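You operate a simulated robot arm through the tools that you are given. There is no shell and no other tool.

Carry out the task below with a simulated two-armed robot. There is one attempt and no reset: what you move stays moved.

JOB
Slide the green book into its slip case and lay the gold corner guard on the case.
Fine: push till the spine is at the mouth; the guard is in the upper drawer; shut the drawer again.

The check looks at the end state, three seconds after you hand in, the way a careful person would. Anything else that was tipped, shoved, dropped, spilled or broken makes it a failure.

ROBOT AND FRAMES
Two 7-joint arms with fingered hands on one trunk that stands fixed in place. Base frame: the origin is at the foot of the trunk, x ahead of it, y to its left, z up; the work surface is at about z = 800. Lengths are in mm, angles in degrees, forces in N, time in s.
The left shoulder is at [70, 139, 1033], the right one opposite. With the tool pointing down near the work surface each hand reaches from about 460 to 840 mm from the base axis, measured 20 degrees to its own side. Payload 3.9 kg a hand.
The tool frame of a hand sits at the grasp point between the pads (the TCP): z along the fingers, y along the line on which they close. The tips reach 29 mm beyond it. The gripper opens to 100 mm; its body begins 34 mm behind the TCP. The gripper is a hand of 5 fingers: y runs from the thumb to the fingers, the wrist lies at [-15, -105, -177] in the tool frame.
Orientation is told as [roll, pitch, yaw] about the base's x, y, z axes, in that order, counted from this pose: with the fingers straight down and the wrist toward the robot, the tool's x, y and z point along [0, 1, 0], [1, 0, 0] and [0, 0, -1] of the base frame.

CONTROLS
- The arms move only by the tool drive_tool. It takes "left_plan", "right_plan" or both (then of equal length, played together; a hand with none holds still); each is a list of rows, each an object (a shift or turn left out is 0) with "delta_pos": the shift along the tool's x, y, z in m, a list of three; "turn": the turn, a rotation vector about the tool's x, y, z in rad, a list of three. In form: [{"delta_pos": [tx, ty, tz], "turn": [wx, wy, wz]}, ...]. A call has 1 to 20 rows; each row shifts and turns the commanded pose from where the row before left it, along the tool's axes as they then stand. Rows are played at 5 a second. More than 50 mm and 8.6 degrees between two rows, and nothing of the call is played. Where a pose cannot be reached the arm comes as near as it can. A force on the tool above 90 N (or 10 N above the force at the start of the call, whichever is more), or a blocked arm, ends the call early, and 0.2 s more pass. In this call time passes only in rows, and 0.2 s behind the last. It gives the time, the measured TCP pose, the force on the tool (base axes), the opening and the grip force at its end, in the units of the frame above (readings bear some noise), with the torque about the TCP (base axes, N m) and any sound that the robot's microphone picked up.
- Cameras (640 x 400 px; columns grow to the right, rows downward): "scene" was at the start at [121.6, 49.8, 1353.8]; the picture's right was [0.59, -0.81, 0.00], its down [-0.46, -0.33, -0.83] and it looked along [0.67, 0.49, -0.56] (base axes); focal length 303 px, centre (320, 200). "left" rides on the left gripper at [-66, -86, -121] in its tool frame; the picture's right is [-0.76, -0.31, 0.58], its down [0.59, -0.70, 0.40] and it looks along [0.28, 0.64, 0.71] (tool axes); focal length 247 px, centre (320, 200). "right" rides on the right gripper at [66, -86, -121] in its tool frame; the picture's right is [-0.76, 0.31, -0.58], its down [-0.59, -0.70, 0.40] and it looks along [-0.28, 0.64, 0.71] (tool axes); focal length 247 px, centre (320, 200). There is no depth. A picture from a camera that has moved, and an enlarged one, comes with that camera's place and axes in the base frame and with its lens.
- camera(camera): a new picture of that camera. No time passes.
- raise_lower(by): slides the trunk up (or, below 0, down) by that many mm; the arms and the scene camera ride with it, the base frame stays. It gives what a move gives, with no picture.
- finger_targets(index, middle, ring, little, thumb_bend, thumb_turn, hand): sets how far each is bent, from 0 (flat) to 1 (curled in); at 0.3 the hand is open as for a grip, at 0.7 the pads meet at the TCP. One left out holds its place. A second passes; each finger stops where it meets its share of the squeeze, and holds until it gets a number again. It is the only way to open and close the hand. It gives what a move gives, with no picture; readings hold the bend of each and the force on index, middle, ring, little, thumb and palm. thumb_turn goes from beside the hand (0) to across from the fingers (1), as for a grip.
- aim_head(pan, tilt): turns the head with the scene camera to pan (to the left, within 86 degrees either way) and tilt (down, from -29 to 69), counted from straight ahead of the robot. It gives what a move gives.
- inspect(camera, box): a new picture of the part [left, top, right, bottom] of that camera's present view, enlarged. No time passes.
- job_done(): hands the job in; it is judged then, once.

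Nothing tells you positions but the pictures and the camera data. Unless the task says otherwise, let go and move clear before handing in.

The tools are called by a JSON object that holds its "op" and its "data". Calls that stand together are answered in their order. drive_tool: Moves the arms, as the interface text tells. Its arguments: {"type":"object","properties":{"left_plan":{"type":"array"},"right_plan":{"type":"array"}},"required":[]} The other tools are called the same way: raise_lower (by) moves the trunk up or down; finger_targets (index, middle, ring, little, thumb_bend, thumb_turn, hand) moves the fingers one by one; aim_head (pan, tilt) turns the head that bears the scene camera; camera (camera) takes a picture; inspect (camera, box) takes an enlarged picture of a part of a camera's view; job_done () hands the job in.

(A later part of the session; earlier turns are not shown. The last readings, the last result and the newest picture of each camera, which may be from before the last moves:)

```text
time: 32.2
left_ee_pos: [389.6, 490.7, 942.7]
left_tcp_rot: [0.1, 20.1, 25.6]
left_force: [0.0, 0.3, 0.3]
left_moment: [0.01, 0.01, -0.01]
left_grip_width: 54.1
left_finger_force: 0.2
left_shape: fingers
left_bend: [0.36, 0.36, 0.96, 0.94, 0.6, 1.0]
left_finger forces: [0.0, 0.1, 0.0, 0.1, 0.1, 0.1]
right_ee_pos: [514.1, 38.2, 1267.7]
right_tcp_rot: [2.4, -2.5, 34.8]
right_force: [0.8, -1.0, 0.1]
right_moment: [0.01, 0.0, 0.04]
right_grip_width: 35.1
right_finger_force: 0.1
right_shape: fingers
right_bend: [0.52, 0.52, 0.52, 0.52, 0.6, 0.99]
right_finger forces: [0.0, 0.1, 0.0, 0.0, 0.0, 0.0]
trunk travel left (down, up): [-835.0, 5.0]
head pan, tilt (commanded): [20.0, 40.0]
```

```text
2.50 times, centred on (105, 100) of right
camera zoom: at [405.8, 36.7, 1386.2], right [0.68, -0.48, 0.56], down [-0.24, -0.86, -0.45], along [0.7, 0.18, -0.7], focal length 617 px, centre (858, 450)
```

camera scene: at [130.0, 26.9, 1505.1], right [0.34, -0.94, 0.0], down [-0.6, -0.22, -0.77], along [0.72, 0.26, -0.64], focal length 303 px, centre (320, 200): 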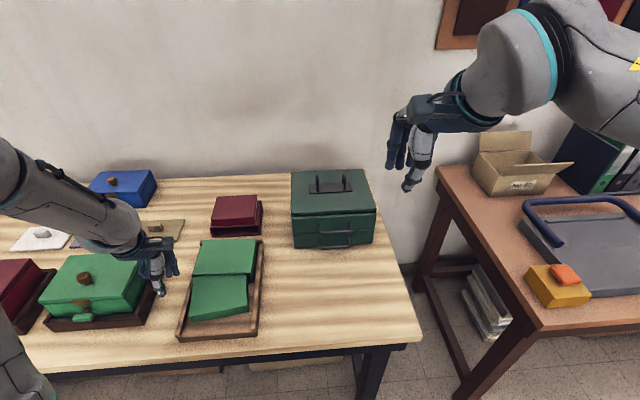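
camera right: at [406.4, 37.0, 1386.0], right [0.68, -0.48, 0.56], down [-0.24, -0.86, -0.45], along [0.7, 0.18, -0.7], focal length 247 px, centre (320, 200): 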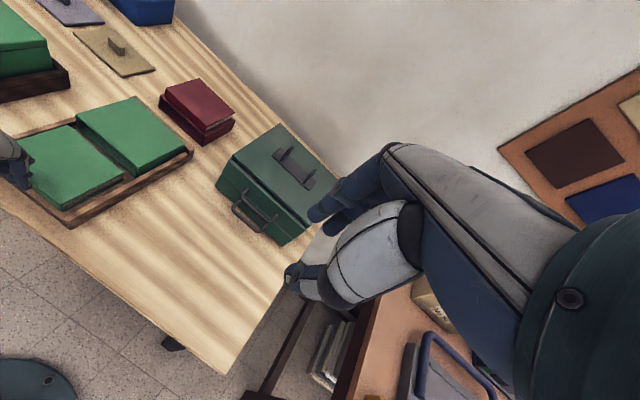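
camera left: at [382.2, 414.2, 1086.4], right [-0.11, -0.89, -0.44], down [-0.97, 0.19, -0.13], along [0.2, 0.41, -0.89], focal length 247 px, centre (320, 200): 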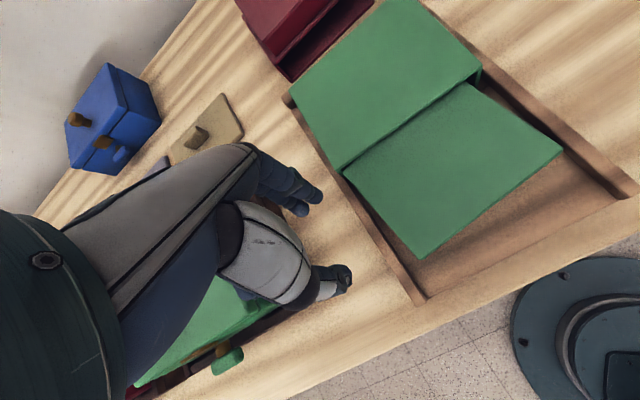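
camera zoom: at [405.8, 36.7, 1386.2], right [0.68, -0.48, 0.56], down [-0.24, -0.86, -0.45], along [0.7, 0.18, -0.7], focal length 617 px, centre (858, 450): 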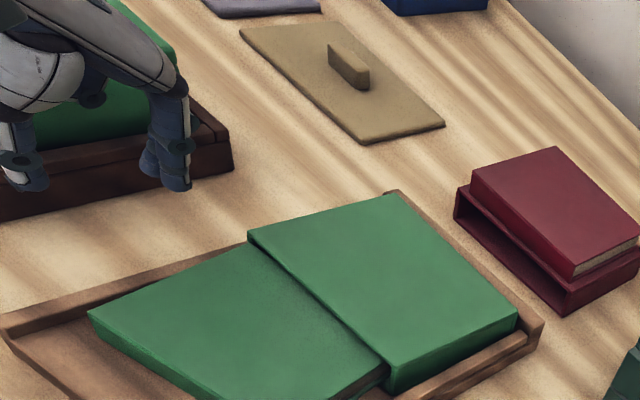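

Now the whole book and case are visible. I'll zoom in to measure the book's pose.

{"op": "inspect", "data": {"camera": "scene", "box": [140, 225, 280, 345]}}

{"op": "inspect", "data": {"camera": "left", "box": [260, 0, 640, 310]}}

```text
3.33 times, centred on (210, 285) of scene
camera zoom: at [130.0, 26.9, 1505.1], right [0.34, -0.94, 0.0], down [-0.6, -0.22, -0.77], along [0.72, 0.26, -0.64], focal length 1010 px, centre (687, -83)
```

zoom: 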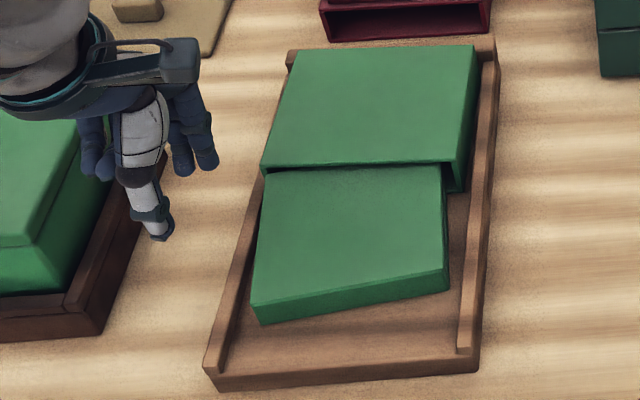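

```text
1.29 times, centred on (450, 155) of left
camera zoom: at [382.2, 414.2, 1086.4], right [-0.11, -0.89, -0.44], down [-0.97, 0.19, -0.13], along [0.2, 0.41, -0.89], focal length 319 px, centre (152, 258)
```

zoom: 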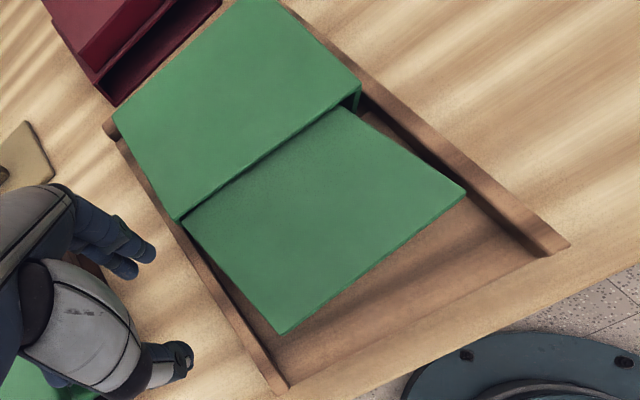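

The index fingertip hovers ~14 mm left of the book's left side, just before the mouth. I'll descend to side height (tip ≈ z 830) and check.

{"op": "drive_tool", "data": {"left_plan": [{"delta_pos": [0, 0.0049, 0.0135]}, {"delta_pos": [0, 0.0049, 0.0135]}, {"delta_pos": [0, 0.0049, 0.0135]}, {"delta_pos": [0, 0.0049, 0.0135]}, {"delta_pos": [0, 0.0049, 0.0135]}]}}

{"op": "inspect", "data": {"camera": "scene", "box": [140, 225, 280, 345]}}

{"op": "inspect", "data": {"camera": "left", "box": [200, 0, 520, 310]}}

{"op": "inspect", "data": {"camera": "right", "box": [0, 40, 160, 180]}}

```text
time: 33.4
left_ee_pos: [389.4, 491.1, 871.5]
left_tcp_rot: [0.0, 20.2, 25.5]
left_force: [-0.7, 0.7, 0.2]
left_moment: [0.0, 0.01, -0.03]
left_grip_width: 53.9
left_finger_force: 0.1
left_shape: fingers
left_bend: [0.36, 0.36, 0.96, 0.94, 0.6, 1.0]
left_finger forces: [0.0, 0.0, 0.0, 0.1, 0.0, 0.1]
right_ee_pos: [514.4, 38.5, 1267.5]
right_tcp_rot: [2.4, -2.5, 34.8]
right_force: [-0.2, -0.2, 0.7]
right_moment: [0.0, 0.02, 0.02]
right_grip_width: 35.4
right_finger_force: 0.2
right_shape: fingers
right_bend: [0.52, 0.52, 0.52, 0.52, 0.6, 0.99]
right_finger forces: [0.1, 0.0, 0.0, 0.0, 0.0, 0.0]
trunk travel left (down, up): [-835.0, 5.0]
head pan, tilt (commanded): [20.0, 40.0]
```

```text
3.33 times, centred on (210, 285) of scene
camera zoom: at [130.3, 27.4, 1505.1], right [0.34, -0.94, 0.0], down [-0.6, -0.22, -0.77], along [0.72, 0.26, -0.64], focal length 1010 px, centre (687, -83)
```

zoom: 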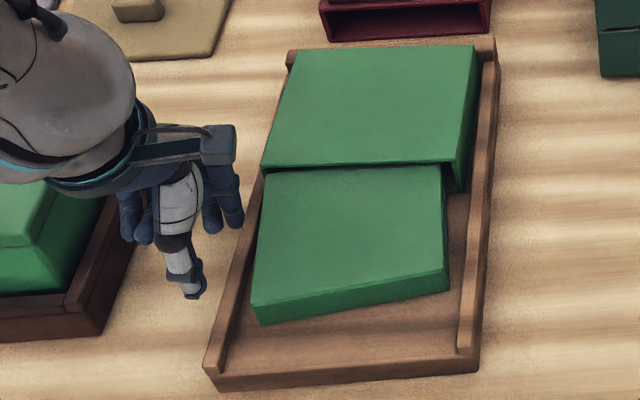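

```text
1.29 times, centred on (360, 155) of left
camera zoom: at [381.9, 415.5, 1013.7], right [-0.11, -0.89, -0.44], down [-0.97, 0.19, -0.13], along [0.2, 0.41, -0.89], focal length 319 px, centre (268, 258)
```

zoom: 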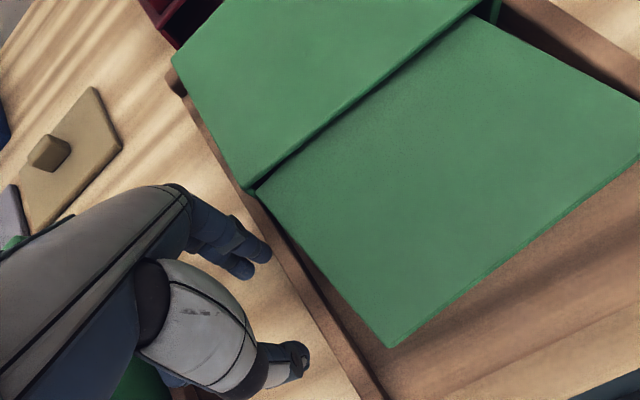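

```text
2.86 times, centred on (80, 110) of right
camera zoom: at [406.1, 37.1, 1386.1], right [0.68, -0.48, 0.56], down [-0.24, -0.86, -0.45], along [0.7, 0.18, -0.7], focal length 706 px, centre (1006, 457)
```

zoom: 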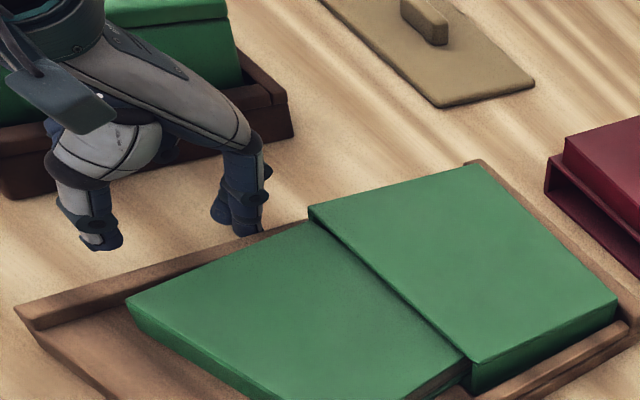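

Fingertip is beside the book's left side. I'll move right in small steps until contact, then nudge.

{"op": "drive_tool", "data": {"left_plan": [{"delta_pos": [-0.004, 0, 0]}, {"delta_pos": [-0.004, 0, 0]}, {"delta_pos": [-0.004, 0, 0]}, {"delta_pos": [-0.003, 0, 0]}, {"delta_pos": [-0.003, 0, 0]}]}}

{"op": "inspect", "data": {"camera": "scene", "box": [140, 225, 280, 345]}}

{"op": "inspect", "data": {"camera": "right", "box": [0, 40, 160, 180]}}

```text
time: 34.6
left_ee_pos: [394.6, 480.1, 869.0]
left_tcp_rot: [-0.1, 19.9, 25.8]
left_force: [-10.9, 21.0, 2.3]
left_moment: [0.68, 0.22, 0.92]
left_grip_width: 53.5
left_finger_force: 15.4
left_shape: fingers
left_bend: [0.36, 0.36, 0.96, 0.94, 0.6, 1.0]
left_finger forces: [30.2, 0.0, 0.1, 0.0, 0.0, 0.0]
right_ee_pos: [512.0, 42.9, 1268.5]
right_tcp_rot: [2.2, -2.5, 35.0]
right_force: [-0.6, -0.2, -0.2]
right_moment: [-0.01, 0.0, -0.02]
right_grip_width: 35.3
right_finger_force: 0.0
right_shape: fingers
right_bend: [0.52, 0.52, 0.52, 0.52, 0.6, 0.99]
right_finger forces: [0.0, 0.0, 0.0, 0.0, 0.0, 0.1]
trunk travel left (down, up): [-835.0, 5.0]
head pan, tilt (commanded): [20.0, 40.0]
```

```text
3.33 times, centred on (210, 285) of scene
camera zoom: at [127.1, 31.1, 1505.3], right [0.34, -0.94, 0.0], down [-0.6, -0.22, -0.77], along [0.72, 0.26, -0.64], focal length 1010 px, centre (687, -83)
```

zoom: 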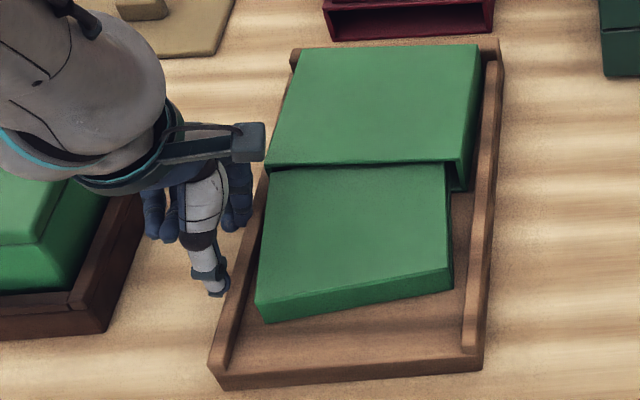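

```text
2.86 times, centred on (80, 110) of right
camera zoom: at [403.1, 40.8, 1387.0], right [0.68, -0.48, 0.56], down [-0.23, -0.86, -0.45], along [0.7, 0.17, -0.69], focal length 706 px, centre (1006, 457)
```

zoom: 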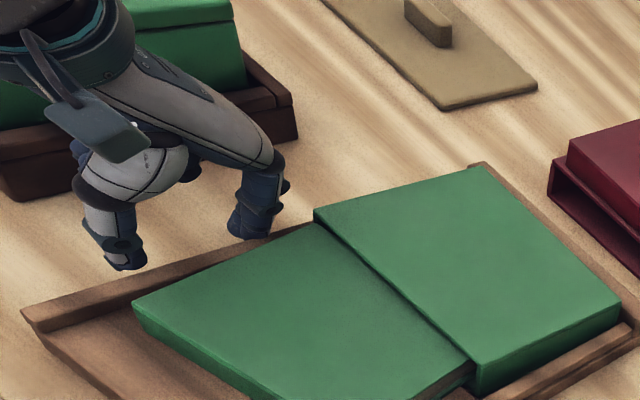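

24 N without any book motion means the fingertip is against the tray rail, not the book. I'll back off, raise 10 mm and retry.

{"op": "drive_tool", "data": {"left_plan": [{"delta_pos": [0.006, 0, 0]}, {"delta_pos": [0.004, 0, 0]}, {"delta_pos": [0, -0.0034, -0.0094]}]}}

{"op": "inspect", "data": {"camera": "scene", "box": [170, 245, 230, 305]}}

{"op": "inspect", "data": {"camera": "right", "box": [40, 70, 110, 130]}}

{"op": "inspect", "data": {"camera": "left", "box": [280, 60, 480, 260]}}

```text
time: 35.4
left_ee_pos: [392.9, 484.0, 880.4]
left_tcp_rot: [-0.1, 19.9, 25.5]
left_force: [-2.7, 6.9, 0.4]
left_moment: [0.3, 0.12, 0.36]
left_grip_width: 54.1
left_finger_force: 4.3
left_shape: fingers
left_bend: [0.36, 0.36, 0.96, 0.94, 0.6, 1.0]
left_finger forces: [7.7, 0.0, 0.0, 0.0, 0.1, 0.0]
right_ee_pos: [513.7, 39.9, 1268.3]
right_tcp_rot: [2.4, -2.5, 34.9]
right_force: [-0.2, 1.0, 0.0]
right_moment: [0.03, 0.01, 0.03]
right_grip_width: 35.3
right_finger_force: 0.0
right_shape: fingers
right_bend: [0.52, 0.52, 0.52, 0.52, 0.6, 0.99]
right_finger forces: [0.1, 0.0, 0.0, 0.0, 0.0, 0.0]
trunk travel left (down, up): [-835.0, 5.0]
head pan, tilt (commanded): [20.0, 40.0]
```

```text
6.67 times, centred on (200, 275) of scene
camera zoom: at [129.2, 27.4, 1505.2], right [0.34, -0.94, 0.0], down [-0.6, -0.22, -0.77], along [0.72, 0.26, -0.64], focal length 2019 px, centre (1120, -300)
```

zoom: 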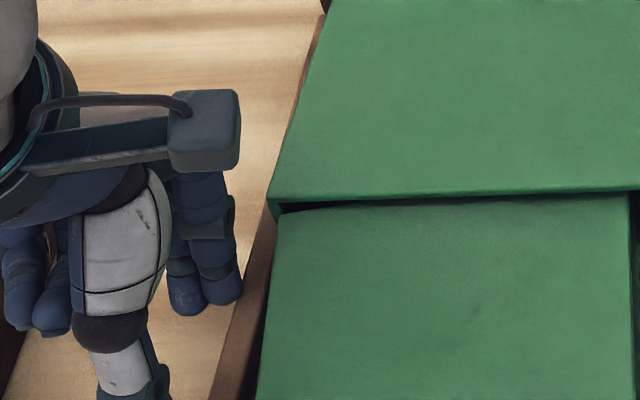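

```text
6.67 times, centred on (75, 100) of right
camera zoom: at [405.1, 37.0, 1386.4], right [0.68, -0.48, 0.56], down [-0.24, -0.86, -0.45], along [0.7, 0.18, -0.7], focal length 1646 px, centre (1953, 867)
```

zoom: 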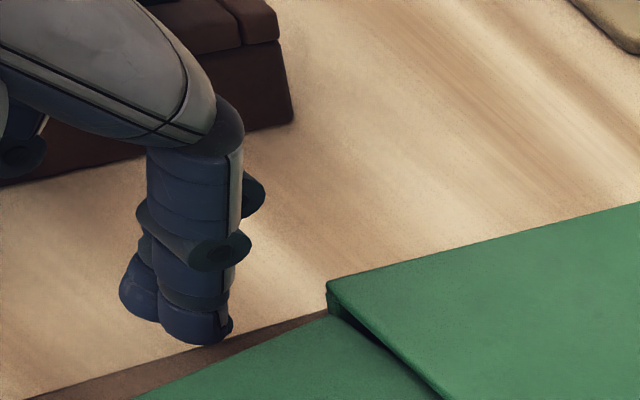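

```text
2.00 times, centred on (380, 160) of left
camera zoom: at [385.3, 407.5, 1024.3], right [-0.11, -0.89, -0.44], down [-0.97, 0.19, -0.14], along [0.2, 0.41, -0.89], focal length 494 px, centre (200, 280)
```

zoom: 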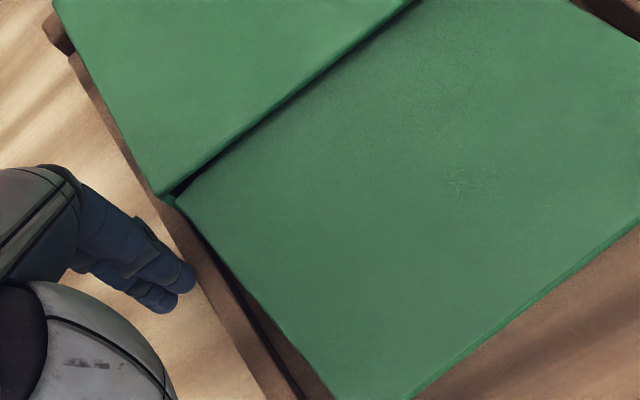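

The tip is actually ~50 mm below the TCP, so it was against the rail's outside (rail top ≈826). I'll raise the tip to about z 836 and approach the book's side again.

{"op": "drive_tool", "data": {"left_plan": [{"delta_pos": [0.005, 0, 0]}, {"delta_pos": [0, -0.0024, -0.0066]}, {"delta_pos": [-0.004, 0, 0]}, {"delta_pos": [-0.003, 0, 0]}, {"delta_pos": [-0.003, 0, 0]}, {"delta_pos": [-0.003, 0, 0]}]}}

{"op": "inspect", "data": {"camera": "scene", "box": [140, 225, 280, 345]}}

{"op": "inspect", "data": {"camera": "right", "box": [40, 70, 110, 130]}}

{"op": "inspect", "data": {"camera": "left", "box": [280, 60, 480, 260]}}

```text
time: 36.8
left_ee_pos: [396.0, 476.6, 887.5]
left_tcp_rot: [0.0, 20.1, 25.7]
left_force: [0.5, -0.6, -0.2]
left_moment: [0.01, -0.03, -0.02]
left_grip_width: 54.1
left_finger_force: 0.0
left_shape: fingers
left_bend: [0.36, 0.36, 0.96, 0.94, 0.6, 1.0]
left_finger forces: [0.0, 0.0, 0.0, 0.1, 0.0, 0.1]
right_ee_pos: [516.1, 38.5, 1266.5]
right_tcp_rot: [2.4, -2.5, 34.8]
right_force: [0.5, -0.8, 1.2]
right_moment: [0.0, -0.04, 0.0]
right_grip_width: 35.4
right_finger_force: 0.1
right_shape: fingers
right_bend: [0.52, 0.52, 0.52, 0.52, 0.6, 0.99]
right_finger forces: [0.0, 0.0, 0.1, 0.1, 0.0, 0.0]
trunk travel left (down, up): [-835.0, 5.0]
head pan, tilt (commanded): [20.0, 40.0]
```

```text
3.33 times, centred on (210, 285) of scene
camera zoom: at [130.1, 27.0, 1505.1], right [0.34, -0.94, 0.0], down [-0.6, -0.22, -0.77], along [0.72, 0.26, -0.64], focal length 1010 px, centre (687, -83)
```

zoom: 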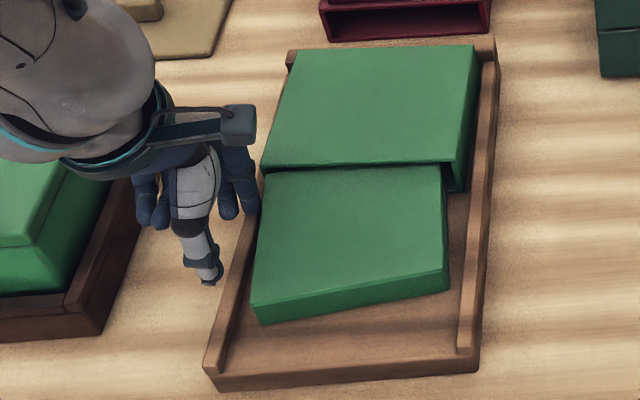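

```text
6.67 times, centred on (75, 100) of right
camera zoom: at [405.9, 36.7, 1386.1], right [0.68, -0.48, 0.56], down [-0.24, -0.86, -0.45], along [0.7, 0.18, -0.7], focal length 1646 px, centre (1953, 867)
```

zoom: 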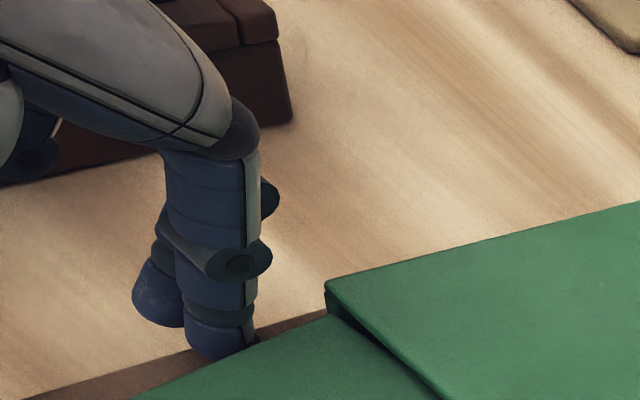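

```text
2.00 times, centred on (380, 160) of left
camera zoom: at [388.1, 400.0, 1030.9], right [-0.11, -0.89, -0.44], down [-0.97, 0.19, -0.13], along [0.2, 0.41, -0.89], focal length 494 px, centre (200, 280)
```

zoom: 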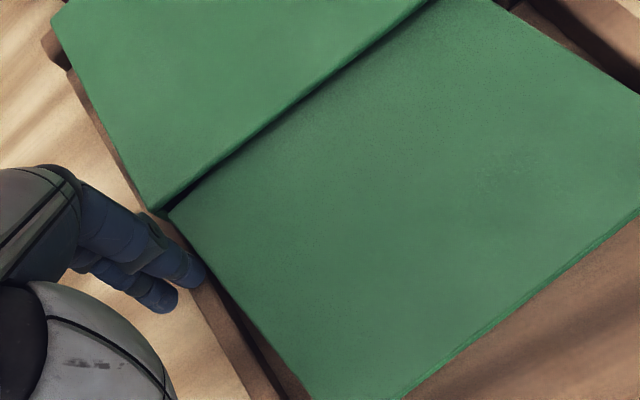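

The finger is over the rail, right beside the book, without contact force. Nudge right in small steps.

{"op": "drive_tool", "data": {"left_plan": [{"delta_pos": [-0.003, 0, 0]}, {"delta_pos": [-0.003, 0, 0]}, {"delta_pos": [-0.002, 0, 0]}]}}

{"op": "inspect", "data": {"camera": "scene", "box": [140, 225, 280, 345]}}

{"op": "inspect", "data": {"camera": "left", "box": [280, 60, 480, 260]}}

```text
time: 37.6
left_ee_pos: [399.2, 469.8, 886.3]
left_tcp_rot: [0.0, 20.0, 25.6]
left_force: [-2.1, 4.8, 1.4]
left_moment: [0.23, 0.04, 0.18]
left_grip_width: 54.1
left_finger_force: 2.5
left_shape: fingers
left_bend: [0.36, 0.36, 0.96, 0.94, 0.6, 1.0]
left_finger forces: [1.5, 3.1, 0.0, 0.0, 0.0, 0.0]
right_ee_pos: [514.3, 39.0, 1267.1]
right_tcp_rot: [2.4, -2.6, 34.8]
right_force: [0.6, 0.3, 0.8]
right_moment: [0.03, -0.03, -0.02]
right_grip_width: 35.3
right_finger_force: 0.1
right_shape: fingers
right_bend: [0.52, 0.52, 0.52, 0.52, 0.6, 0.99]
right_finger forces: [0.0, 0.0, 0.0, 0.1, 0.1, 0.1]
trunk travel left (down, up): [-835.0, 5.0]
head pan, tilt (commanded): [20.0, 40.0]
```

```text
3.33 times, centred on (210, 285) of scene
camera zoom: at [129.3, 27.7, 1505.2], right [0.34, -0.94, 0.0], down [-0.6, -0.22, -0.77], along [0.72, 0.26, -0.64], focal length 1010 px, centre (687, -83)
```

zoom: 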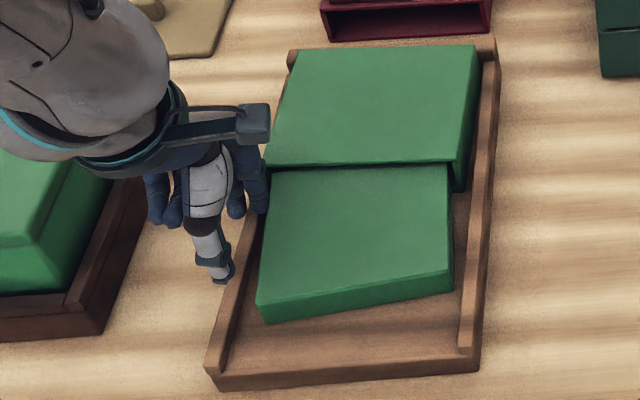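

```text
2.00 times, centred on (380, 160) of left
camera zoom: at [391.1, 393.6, 1030.7], right [-0.11, -0.89, -0.44], down [-0.97, 0.19, -0.13], along [0.2, 0.41, -0.89], focal length 494 px, centre (200, 280)
```

zoom: 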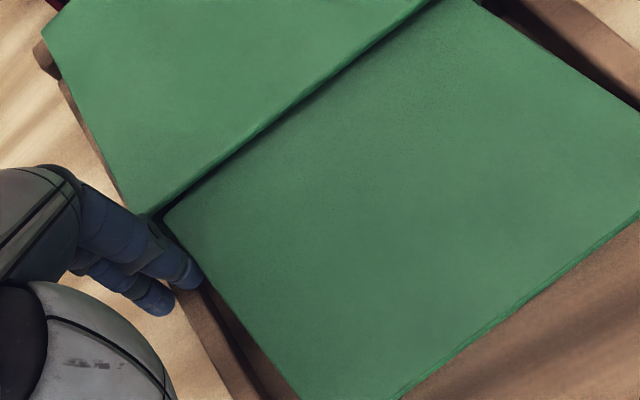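

It works: the book slid ~4–5 mm to the right. The middle finger seems to touch the rail, so I'll curl it away and continue nudging, slightly nearer the mouth to get more rotation.

{"op": "finger_targets", "data": {"hand": "left", "middle": 0.9}}

{"op": "drive_tool", "data": {"left_plan": [{"delta_pos": [0.003, 0, 0]}, {"delta_pos": [0, 0.0094, -0.0034]}, {"delta_pos": [-0.003, 0, 0]}, {"delta_pos": [-0.003, 0, 0]}, {"delta_pos": [-0.003, 0, 0]}]}}

{"op": "inspect", "data": {"camera": "scene", "box": [140, 225, 280, 345]}}

{"op": "inspect", "data": {"camera": "left", "box": [280, 0, 580, 260]}}

{"op": "inspect", "data": {"camera": "right", "box": [40, 70, 110, 130]}}

```text
time: 38.6
left_ee_pos: [398.5, 468.8, 887.1]
left_tcp_rot: [-0.1, 20.1, 25.6]
left_force: [-1.3, 0.2, -0.6]
left_moment: [0.04, -0.02, 0.04]
left_grip_width: 54.1
left_finger_force: 0.5
left_shape: fingers
left_bend: [0.36, 0.9, 0.96, 0.94, 0.6, 1.0]
left_finger forces: [0.9, 0.1, 0.0, 0.1, 0.0, 0.1]
right_ee_pos: [514.7, 38.7, 1268.0]
right_tcp_rot: [2.3, -2.5, 34.8]
right_force: [0.0, -0.3, -0.9]
right_moment: [-0.01, -0.01, 0.0]
right_grip_width: 35.2
right_finger_force: 0.0
right_shape: fingers
right_bend: [0.52, 0.52, 0.52, 0.52, 0.6, 0.99]
right_finger forces: [0.1, 0.0, 0.0, 0.0, 0.1, 0.0]
trunk travel left (down, up): [-835.0, 5.0]
head pan, tilt (commanded): [20.0, 40.0]
```

```text
time: 39.8
left_ee_pos: [409.6, 467.6, 887.2]
left_tcp_rot: [0.0, 20.1, 25.6]
left_force: [0.0, 1.9, 0.7]
left_moment: [0.05, 0.04, 0.1]
left_grip_width: 54.1
left_finger_force: 1.0
left_shape: fingers
left_bend: [0.36, 0.9, 0.96, 0.94, 0.6, 1.0]
left_finger forces: [2.3, 0.0, 0.0, 0.0, 0.0, 0.0]
right_ee_pos: [515.1, 39.2, 1266.5]
right_tcp_rot: [2.4, -2.5, 34.8]
right_force: [0.4, -0.1, 1.3]
right_moment: [-0.02, 0.0, 0.03]
right_grip_width: 35.0
right_finger_force: 0.0
right_shape: fingers
right_bend: [0.52, 0.52, 0.52, 0.52, 0.6, 0.99]
right_finger forces: [0.0, 0.0, 0.1, 0.1, 0.1, 0.1]
trunk travel left (down, up): [-835.0, 5.0]
head pan, tilt (commanded): [20.0, 40.0]
```

```text
3.33 times, centred on (210, 285) of scene
camera zoom: at [130.1, 27.1, 1505.1], right [0.34, -0.94, 0.0], down [-0.6, -0.22, -0.77], along [0.72, 0.26, -0.64], focal length 1010 px, centre (687, -83)
```

zoom: 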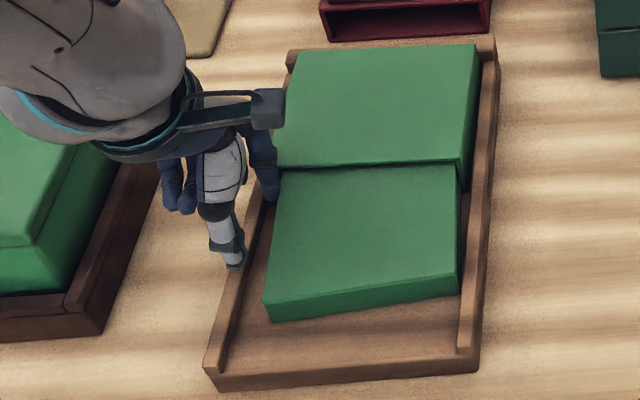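

```text
1.54 times, centred on (430, 130) of left
camera zoom: at [403.5, 391.7, 1031.1], right [-0.11, -0.89, -0.44], down [-0.97, 0.19, -0.13], along [0.2, 0.41, -0.89], focal length 380 px, centre (151, 308)
```

zoom: 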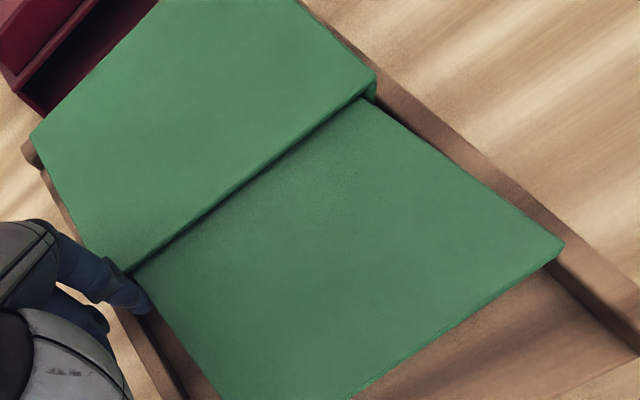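

```text
6.67 times, centred on (75, 100) of right
camera zoom: at [405.9, 36.9, 1386.1], right [0.68, -0.48, 0.56], down [-0.24, -0.86, -0.45], along [0.7, 0.18, -0.7], focal length 1646 px, centre (1953, 867)
```

zoom: 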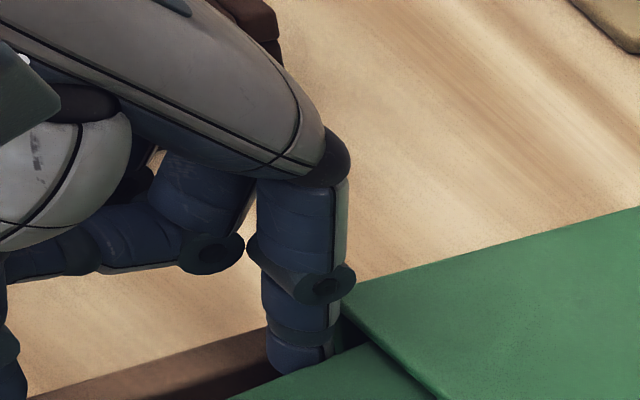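

Now the far end is well placed but the near end sits ~12 mm too far right (still ~6° skew). I'll bring the hand over to the right side of the tray and push the near-right side to the left with the index finger.

{"op": "drive_tool", "data": {"left_plan": [{"delta_pos": [0.006, 0, 0]}, {"delta_pos": [0, -0.0068, -0.0188]}, {"delta_pos": [0, -0.0068, -0.0188]}, {"delta_pos": [0, -0.0068, -0.0188]}, {"delta_pos": [-0.0238, -0.0072, 0.0026]}, {"delta_pos": [-0.0238, -0.0072, 0.0026]}, {"delta_pos": [-0.0238, -0.0072, 0.0026]}, {"delta_pos": [-0.0238, -0.0072, 0.0026]}, {"delta_pos": [-0.0238, -0.0072, 0.0026]}, {"delta_pos": [-0.0238, -0.0072, 0.0026]}, {"delta_pos": [-0.0238, -0.0072, 0.0026]}, {"delta_pos": [-0.0238, -0.0072, 0.0026]}]}}

{"op": "camera", "data": {"camera": "scene"}}

{"op": "inspect", "data": {"camera": "right", "box": [0, 80, 210, 240]}}

{"op": "camera", "data": {"camera": "left"}}

```text
time: 42.4
left_ee_pos: [434.7, 274.4, 947.7]
left_tcp_rot: [0.0, 20.0, 25.5]
left_force: [-0.6, -0.9, 0.9]
left_moment: [-0.02, 0.01, -0.02]
left_grip_width: 54.1
left_finger_force: 0.2
left_shape: fingers
left_bend: [0.36, 0.9, 0.96, 0.94, 0.6, 1.0]
left_finger forces: [0.0, 0.1, 0.0, 0.1, 0.0, 0.1]
right_ee_pos: [515.2, 37.4, 1268.1]
right_tcp_rot: [2.5, -2.5, 34.8]
right_force: [-0.1, 1.1, -0.6]
right_moment: [0.01, 0.01, 0.0]
right_grip_width: 35.2
right_finger_force: 0.1
right_shape: fingers
right_bend: [0.52, 0.52, 0.52, 0.52, 0.6, 0.99]
right_finger forces: [0.0, 0.1, 0.0, 0.1, 0.1, 0.0]
trunk travel left (down, up): [-835.0, 5.0]
head pan, tilt (commanded): [20.0, 40.0]
```

```text
taken
camera scene: at [130.0, 25.6, 1505.1], right [0.34, -0.94, 0.0], down [-0.6, -0.22, -0.77], along [0.72, 0.26, -0.64], focal length 303 px, centre (320, 200)
```

scene: 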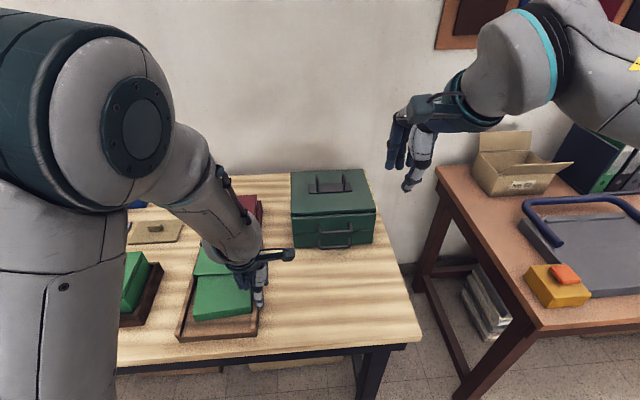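

```text
2.50 times, centred on (105, 160) of right
camera zoom: at [405.9, 35.4, 1386.2], right [0.68, -0.48, 0.56], down [-0.24, -0.86, -0.45], along [0.7, 0.18, -0.7], focal length 617 px, centre (858, 300)
```

zoom: 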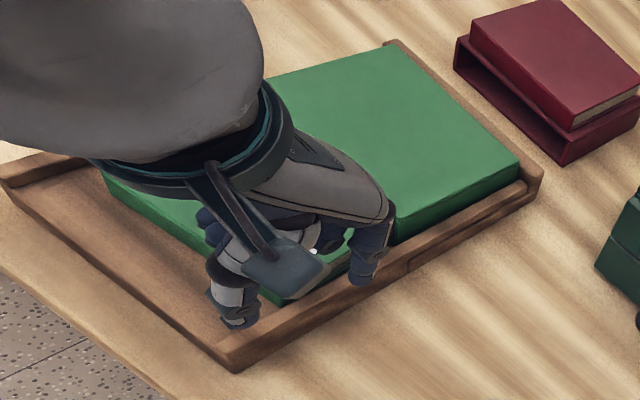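

```text
taken
camera left: at [428.0, 198.5, 1091.8], right [-0.11, -0.89, -0.44], down [-0.97, 0.19, -0.13], along [0.2, 0.41, -0.89], focal length 247 px, centre (320, 200)
```

left: 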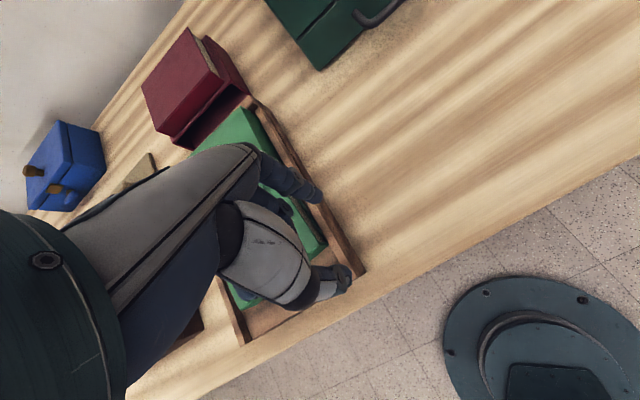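

Hovering to the right of the tray. I'll swing the thumb out of the way, then descend beside the near-right corner and check.

{"op": "finger_targets", "data": {"hand": "left", "thumb_bend": 0.1}}

{"op": "drive_tool", "data": {"left_plan": [{"delta_pos": [0, 0.0051, 0.0141]}, {"delta_pos": [0, 0.0051, 0.0141]}, {"delta_pos": [0, 0.0051, 0.0141]}, {"delta_pos": [0, 0.0048, 0.0132]}]}}

{"op": "inspect", "data": {"camera": "right", "box": [30, 100, 210, 240]}}

{"op": "inspect", "data": {"camera": "scene", "box": [170, 230, 310, 350]}}

{"op": "inspect", "data": {"camera": "left", "box": [160, 60, 460, 320]}}

```text
time: 43.4
left_ee_pos: [436.1, 277.0, 948.0]
left_tcp_rot: [0.0, 20.2, 25.8]
left_force: [-0.1, -0.1, 0.0]
left_moment: [0.01, 0.01, 0.02]
left_grip_width: 98.5
left_finger_force: 0.0
left_shape: fingers
left_bend: [0.36, 0.9, 0.96, 0.94, 0.1, 0.96]
left_finger forces: [0.0, 0.0, 0.1, 0.0, 0.0, 0.0]
right_ee_pos: [515.6, 39.3, 1267.1]
right_tcp_rot: [2.4, -2.4, 34.8]
right_force: [-0.6, -0.1, -0.4]
right_moment: [-0.02, 0.0, -0.03]
right_grip_width: 35.2
right_finger_force: 0.1
right_shape: fingers
right_bend: [0.52, 0.52, 0.52, 0.52, 0.6, 0.99]
right_finger forces: [0.0, 0.0, 0.0, 0.0, 0.0, 0.1]
trunk travel left (down, up): [-835.0, 5.0]
head pan, tilt (commanded): [20.0, 40.0]
```

```text
time: 44.4
left_ee_pos: [434.8, 275.6, 888.8]
left_tcp_rot: [-0.1, 20.1, 25.5]
left_force: [-0.6, -0.4, -0.2]
left_moment: [-0.02, -0.04, 0.0]
left_grip_width: 98.5
left_finger_force: 0.0
left_shape: fingers
left_bend: [0.36, 0.9, 0.96, 0.94, 0.1, 0.96]
left_finger forces: [0.0, 0.0, 0.0, 0.0, 0.1, 0.0]
right_ee_pos: [515.7, 40.0, 1266.3]
right_tcp_rot: [2.3, -2.5, 34.9]
right_force: [0.9, -0.2, -0.4]
right_moment: [0.06, -0.01, 0.02]
right_grip_width: 35.2
right_finger_force: 0.0
right_shape: fingers
right_bend: [0.52, 0.52, 0.52, 0.52, 0.6, 0.99]
right_finger forces: [0.0, 0.0, 0.1, 0.0, 0.0, 0.0]
trunk travel left (down, up): [-835.0, 5.0]
head pan, tilt (commanded): [20.0, 40.0]
```

```text
2.86 times, centred on (120, 170) of right
camera zoom: at [406.4, 37.0, 1386.0], right [0.68, -0.48, 0.56], down [-0.24, -0.86, -0.45], along [0.7, 0.18, -0.7], focal length 706 px, centre (891, 286)
```

zoom: 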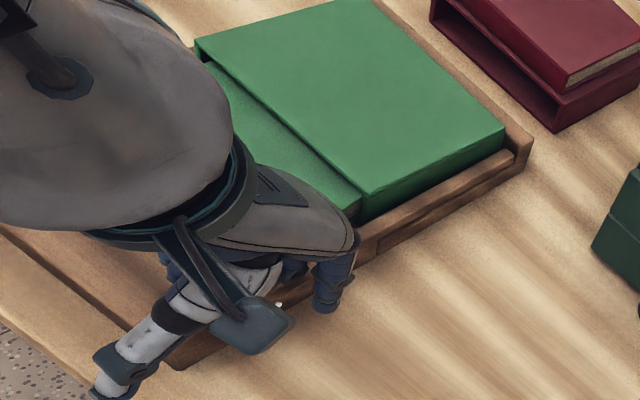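

```text
3.33 times, centred on (240, 290) of scene
camera zoom: at [130.7, 27.2, 1505.1], right [0.34, -0.94, 0.0], down [-0.6, -0.22, -0.77], along [0.72, 0.26, -0.64], focal length 1010 px, centre (587, -100)
```

zoom: 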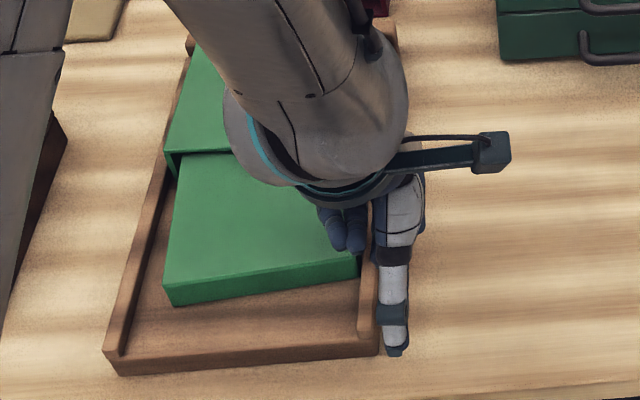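

```text
1.54 times, centred on (310, 190) of left
camera zoom: at [428.5, 199.0, 1031.9], right [-0.11, -0.89, -0.44], down [-0.97, 0.19, -0.13], along [0.2, 0.41, -0.89], focal length 380 px, centre (335, 215)
```

zoom: 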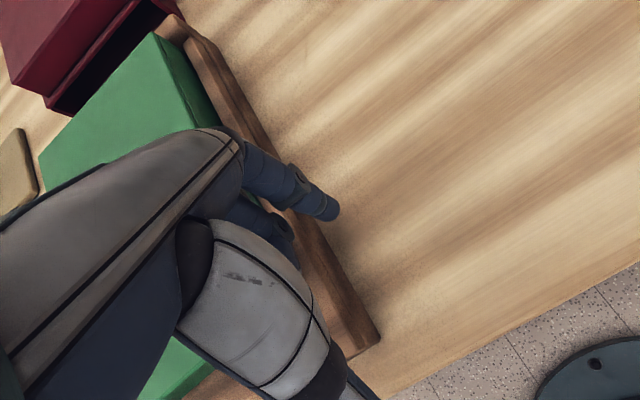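

Index fingertip is outside the right rail at the near end. I'll move left over the rail to contact, then push the near end left in small steps.

{"op": "drive_tool", "data": {"left_plan": [{"delta_pos": [0.009, 0, 0]}, {"delta_pos": [0.009, 0, 0]}, {"delta_pos": [0.009, 0, 0]}, {"delta_pos": [0.004, 0, 0]}, {"delta_pos": [0.003, 0, 0]}, {"delta_pos": [0.003, 0, 0]}]}}

{"op": "inspect", "data": {"camera": "scene", "box": [170, 230, 310, 350]}}

{"op": "inspect", "data": {"camera": "right", "box": [30, 100, 210, 240]}}

```text
time: 45.8
left_ee_pos: [419.8, 309.5, 889.8]
left_tcp_rot: [-0.1, 20.1, 25.6]
left_force: [0.4, -2.4, 0.0]
left_moment: [-0.07, -0.05, -0.05]
left_grip_width: 98.7
left_finger_force: 0.5
left_shape: fingers
left_bend: [0.36, 0.9, 0.96, 0.94, 0.1, 0.96]
left_finger forces: [1.1, 0.0, 0.1, 0.0, 0.1, 0.0]
right_ee_pos: [515.9, 38.7, 1267.5]
right_tcp_rot: [2.4, -2.5, 34.8]
right_force: [-0.2, -0.5, -0.4]
right_moment: [-0.02, -0.05, -0.04]
right_grip_width: 35.4
right_finger_force: 0.0
right_shape: fingers
right_bend: [0.52, 0.52, 0.52, 0.52, 0.6, 0.99]
right_finger forces: [0.1, 0.0, 0.0, 0.1, 0.1, 0.0]
trunk travel left (down, up): [-835.0, 5.0]
head pan, tilt (commanded): [20.0, 40.0]
```

```text
3.33 times, centred on (240, 290) of scene
camera zoom: at [130.0, 26.7, 1505.1], right [0.34, -0.94, 0.0], down [-0.6, -0.22, -0.77], along [0.72, 0.26, -0.64], focal length 1010 px, centre (587, -100)
```

zoom: 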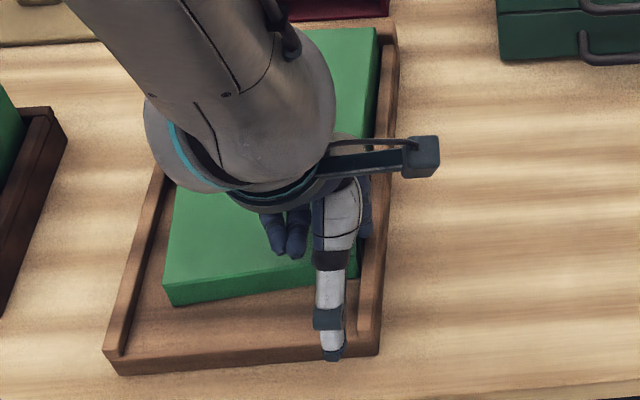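

```text
2.86 times, centred on (120, 170) of right
camera zoom: at [405.8, 36.5, 1386.2], right [0.68, -0.48, 0.56], down [-0.24, -0.86, -0.45], along [0.7, 0.18, -0.7], focal length 706 px, centre (891, 286)
```

zoom: 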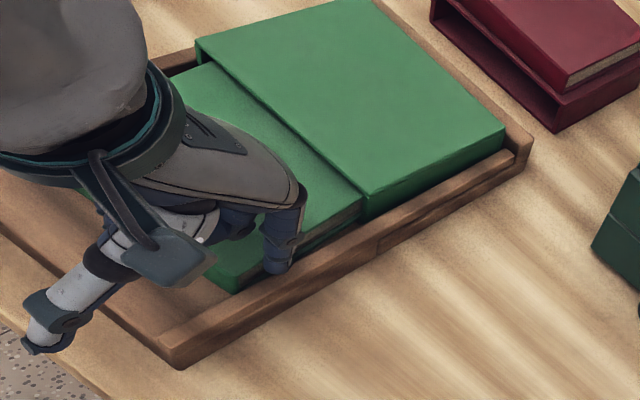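

Contact begins (≈2 N). Now push the near end left about 10 mm in small steps.

{"op": "drive_tool", "data": {"left_plan": [{"delta_pos": [0.003, 0, 0]}, {"delta_pos": [0.003, 0, 0]}, {"delta_pos": [0.003, 0, 0]}]}}

{"op": "inspect", "data": {"camera": "scene", "box": [170, 230, 310, 350]}}

{"op": "inspect", "data": {"camera": "right", "box": [30, 100, 210, 240]}}

```text
time: 46.6
left_ee_pos: [417.1, 317.9, 887.8]
left_tcp_rot: [0.0, 20.1, 25.4]
left_force: [0.1, -2.0, 0.1]
left_moment: [-0.02, -0.06, -0.1]
left_grip_width: 97.8
left_finger_force: 1.3
left_shape: fingers
left_bend: [0.36, 0.9, 0.96, 0.94, 0.1, 0.96]
left_finger forces: [1.8, 0.1, 0.1, 0.0, 0.0, 0.0]
right_ee_pos: [514.2, 38.2, 1267.6]
right_tcp_rot: [2.4, -2.5, 34.8]
right_force: [-0.1, 0.3, 0.0]
right_moment: [0.04, 0.01, -0.02]
right_grip_width: 35.2
right_finger_force: 0.1
right_shape: fingers
right_bend: [0.52, 0.52, 0.52, 0.52, 0.6, 0.99]
right_finger forces: [0.0, 0.0, 0.0, 0.0, 0.0, 0.1]
trunk travel left (down, up): [-835.0, 5.0]
head pan, tilt (commanded): [20.0, 40.0]
```

```text
3.33 times, centred on (240, 290) of scene
camera zoom: at [130.0, 26.5, 1505.1], right [0.34, -0.94, 0.0], down [-0.6, -0.22, -0.77], along [0.72, 0.26, -0.64], focal length 1010 px, centre (587, -100)
```

zoom: 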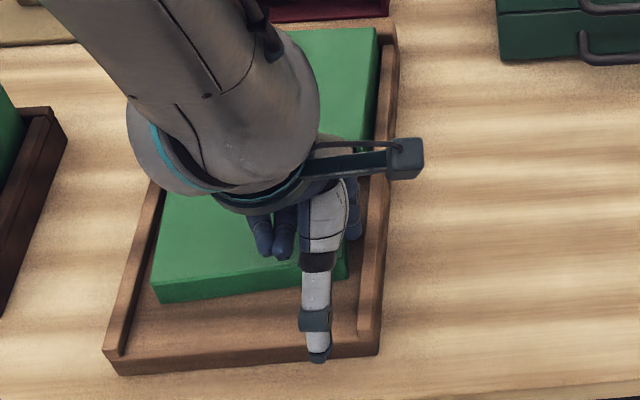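

```text
2.86 times, centred on (120, 170) of right
camera zoom: at [405.8, 36.3, 1386.2], right [0.68, -0.48, 0.56], down [-0.24, -0.86, -0.45], along [0.7, 0.18, -0.7], focal length 706 px, centre (891, 286)
```

zoom: 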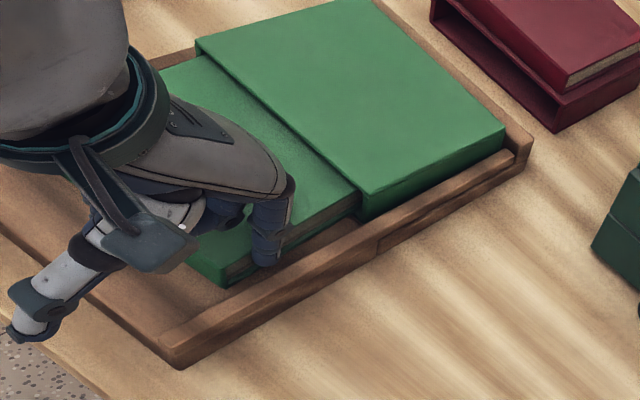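

The skew is down to ~3.4°. Another ~4 mm should nearly square it.

{"op": "drive_tool", "data": {"left_plan": [{"delta_pos": [0.0025, 0, 0]}, {"delta_pos": [0.0025, 0, 0]}]}}

{"op": "inspect", "data": {"camera": "scene", "box": [170, 230, 310, 350]}}

{"op": "inspect", "data": {"camera": "right", "box": [30, 100, 210, 240]}}

```text
time: 47.2
left_ee_pos: [413.1, 321.8, 889.7]
left_tcp_rot: [0.0, 20.1, 25.6]
left_force: [1.1, -2.0, 0.0]
left_moment: [-0.08, -0.04, -0.08]
left_grip_width: 97.6
left_finger_force: 0.8
left_shape: fingers
left_bend: [0.36, 0.9, 0.96, 0.94, 0.1, 0.96]
left_finger forces: [2.1, 0.0, 0.1, 0.0, 0.1, 0.0]
right_ee_pos: [513.9, 38.5, 1267.1]
right_tcp_rot: [2.5, -2.5, 34.8]
right_force: [0.0, -0.7, 0.1]
right_moment: [-0.04, -0.03, 0.0]
right_grip_width: 35.5
right_finger_force: 0.2
right_shape: fingers
right_bend: [0.52, 0.52, 0.52, 0.52, 0.6, 0.99]
right_finger forces: [0.1, 0.0, 0.0, 0.0, 0.0, 0.1]
trunk travel left (down, up): [-835.0, 5.0]
head pan, tilt (commanded): [20.0, 40.0]
```

```text
3.33 times, centred on (240, 290) of scene
camera zoom: at [129.9, 26.6, 1505.1], right [0.34, -0.94, 0.0], down [-0.6, -0.22, -0.77], along [0.72, 0.26, -0.64], focal length 1010 px, centre (587, -100)
```

zoom: 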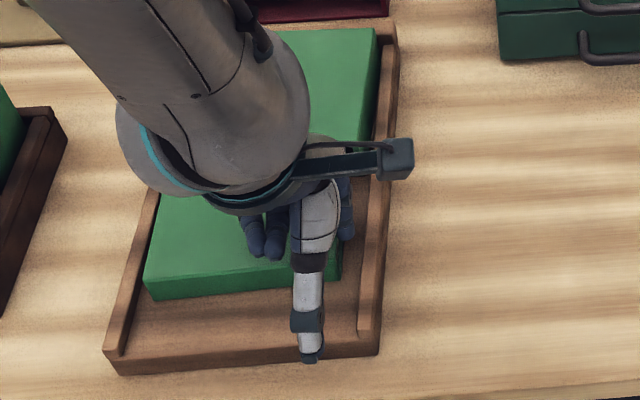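

```text
2.86 times, centred on (120, 170) of right
camera zoom: at [405.7, 36.4, 1386.2], right [0.68, -0.48, 0.56], down [-0.24, -0.86, -0.45], along [0.7, 0.18, -0.7], focal length 706 px, centre (891, 286)
```

zoom: 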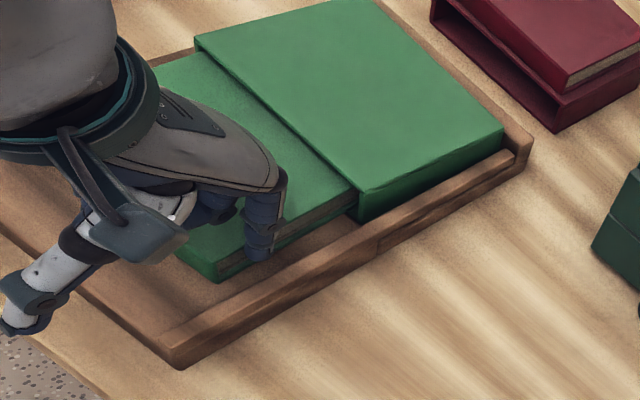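

I'll release, lift and move back behind the spine to get a full look at the alignment.

{"op": "drive_tool", "data": {"left_plan": [{"delta_pos": [-0.008, 0, 0]}, {"delta_pos": [0, -0.0068, -0.0188]}, {"delta_pos": [0, -0.0068, -0.0188]}, {"delta_pos": [0, -0.0068, -0.0188]}, {"delta_pos": [-0.02, 0, 0]}, {"delta_pos": [-0.03, 0, 0]}, {"delta_pos": [-0.03, 0, 0]}]}}

{"op": "inspect", "data": {"camera": "scene", "box": [170, 230, 310, 350]}}

{"op": "inspect", "data": {"camera": "right", "box": [0, 90, 200, 240]}}

{"op": "inspect", "data": {"camera": "left", "box": [160, 40, 460, 300]}}

```text
time: 48.8
left_ee_pos: [449.6, 241.1, 949.7]
left_tcp_rot: [0.0, 20.1, 25.6]
left_force: [0.2, -1.1, -0.4]
left_moment: [-0.01, -0.02, 0.02]
left_grip_width: 98.0
left_finger_force: 0.0
left_shape: fingers
left_bend: [0.36, 0.9, 0.96, 0.94, 0.1, 0.96]
left_finger forces: [0.0, 0.1, 0.0, 0.0, 0.1, 0.1]
right_ee_pos: [515.0, 37.9, 1266.3]
right_tcp_rot: [2.4, -2.5, 34.8]
right_force: [-0.9, -0.4, -0.2]
right_moment: [-0.01, -0.01, -0.01]
right_grip_width: 35.3
right_finger_force: 0.0
right_shape: fingers
right_bend: [0.52, 0.52, 0.52, 0.52, 0.6, 0.99]
right_finger forces: [0.1, 0.0, 0.0, 0.1, 0.0, 0.0]
trunk travel left (down, up): [-835.0, 5.0]
head pan, tilt (commanded): [20.0, 40.0]
```

```text
3.33 times, centred on (240, 290) of scene
camera zoom: at [130.1, 25.6, 1505.1], right [0.34, -0.94, 0.0], down [-0.6, -0.22, -0.77], along [0.72, 0.26, -0.64], focal length 1010 px, centre (587, -100)
```

zoom: 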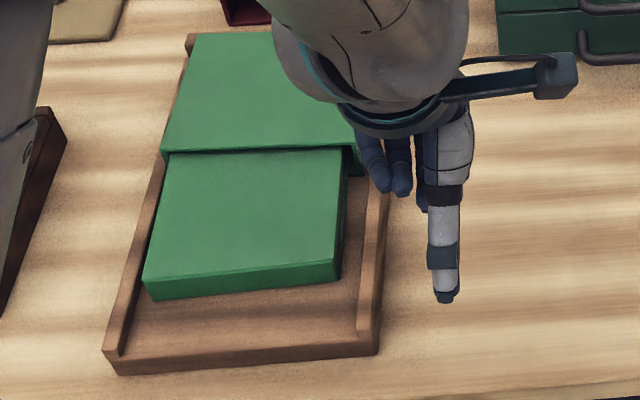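

```text
2.67 times, centred on (100, 165) of right
camera zoom: at [405.9, 35.5, 1386.2], right [0.68, -0.48, 0.56], down [-0.24, -0.86, -0.45], along [0.7, 0.18, -0.7], focal length 659 px, centre (907, 293)
```

zoom: 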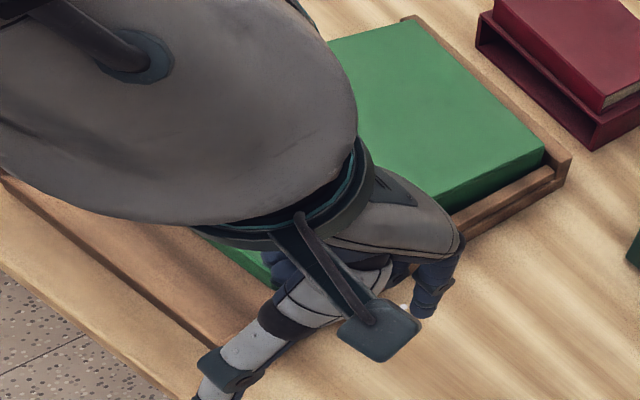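

```text
1.54 times, centred on (310, 170) of left
camera zoom: at [442.6, 164.5, 1093.5], right [-0.11, -0.89, -0.44], down [-0.97, 0.19, -0.13], along [0.2, 0.41, -0.89], focal length 380 px, centre (335, 246)
```

zoom: 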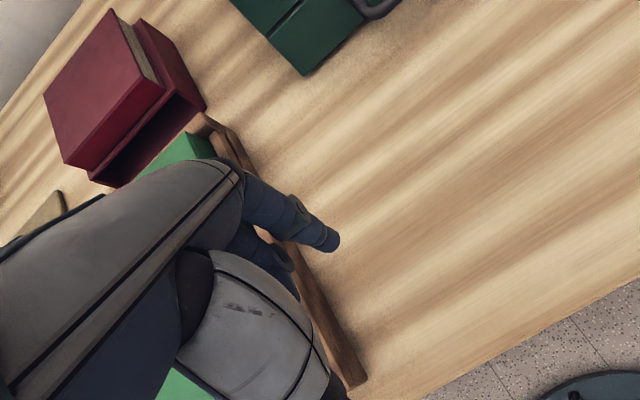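

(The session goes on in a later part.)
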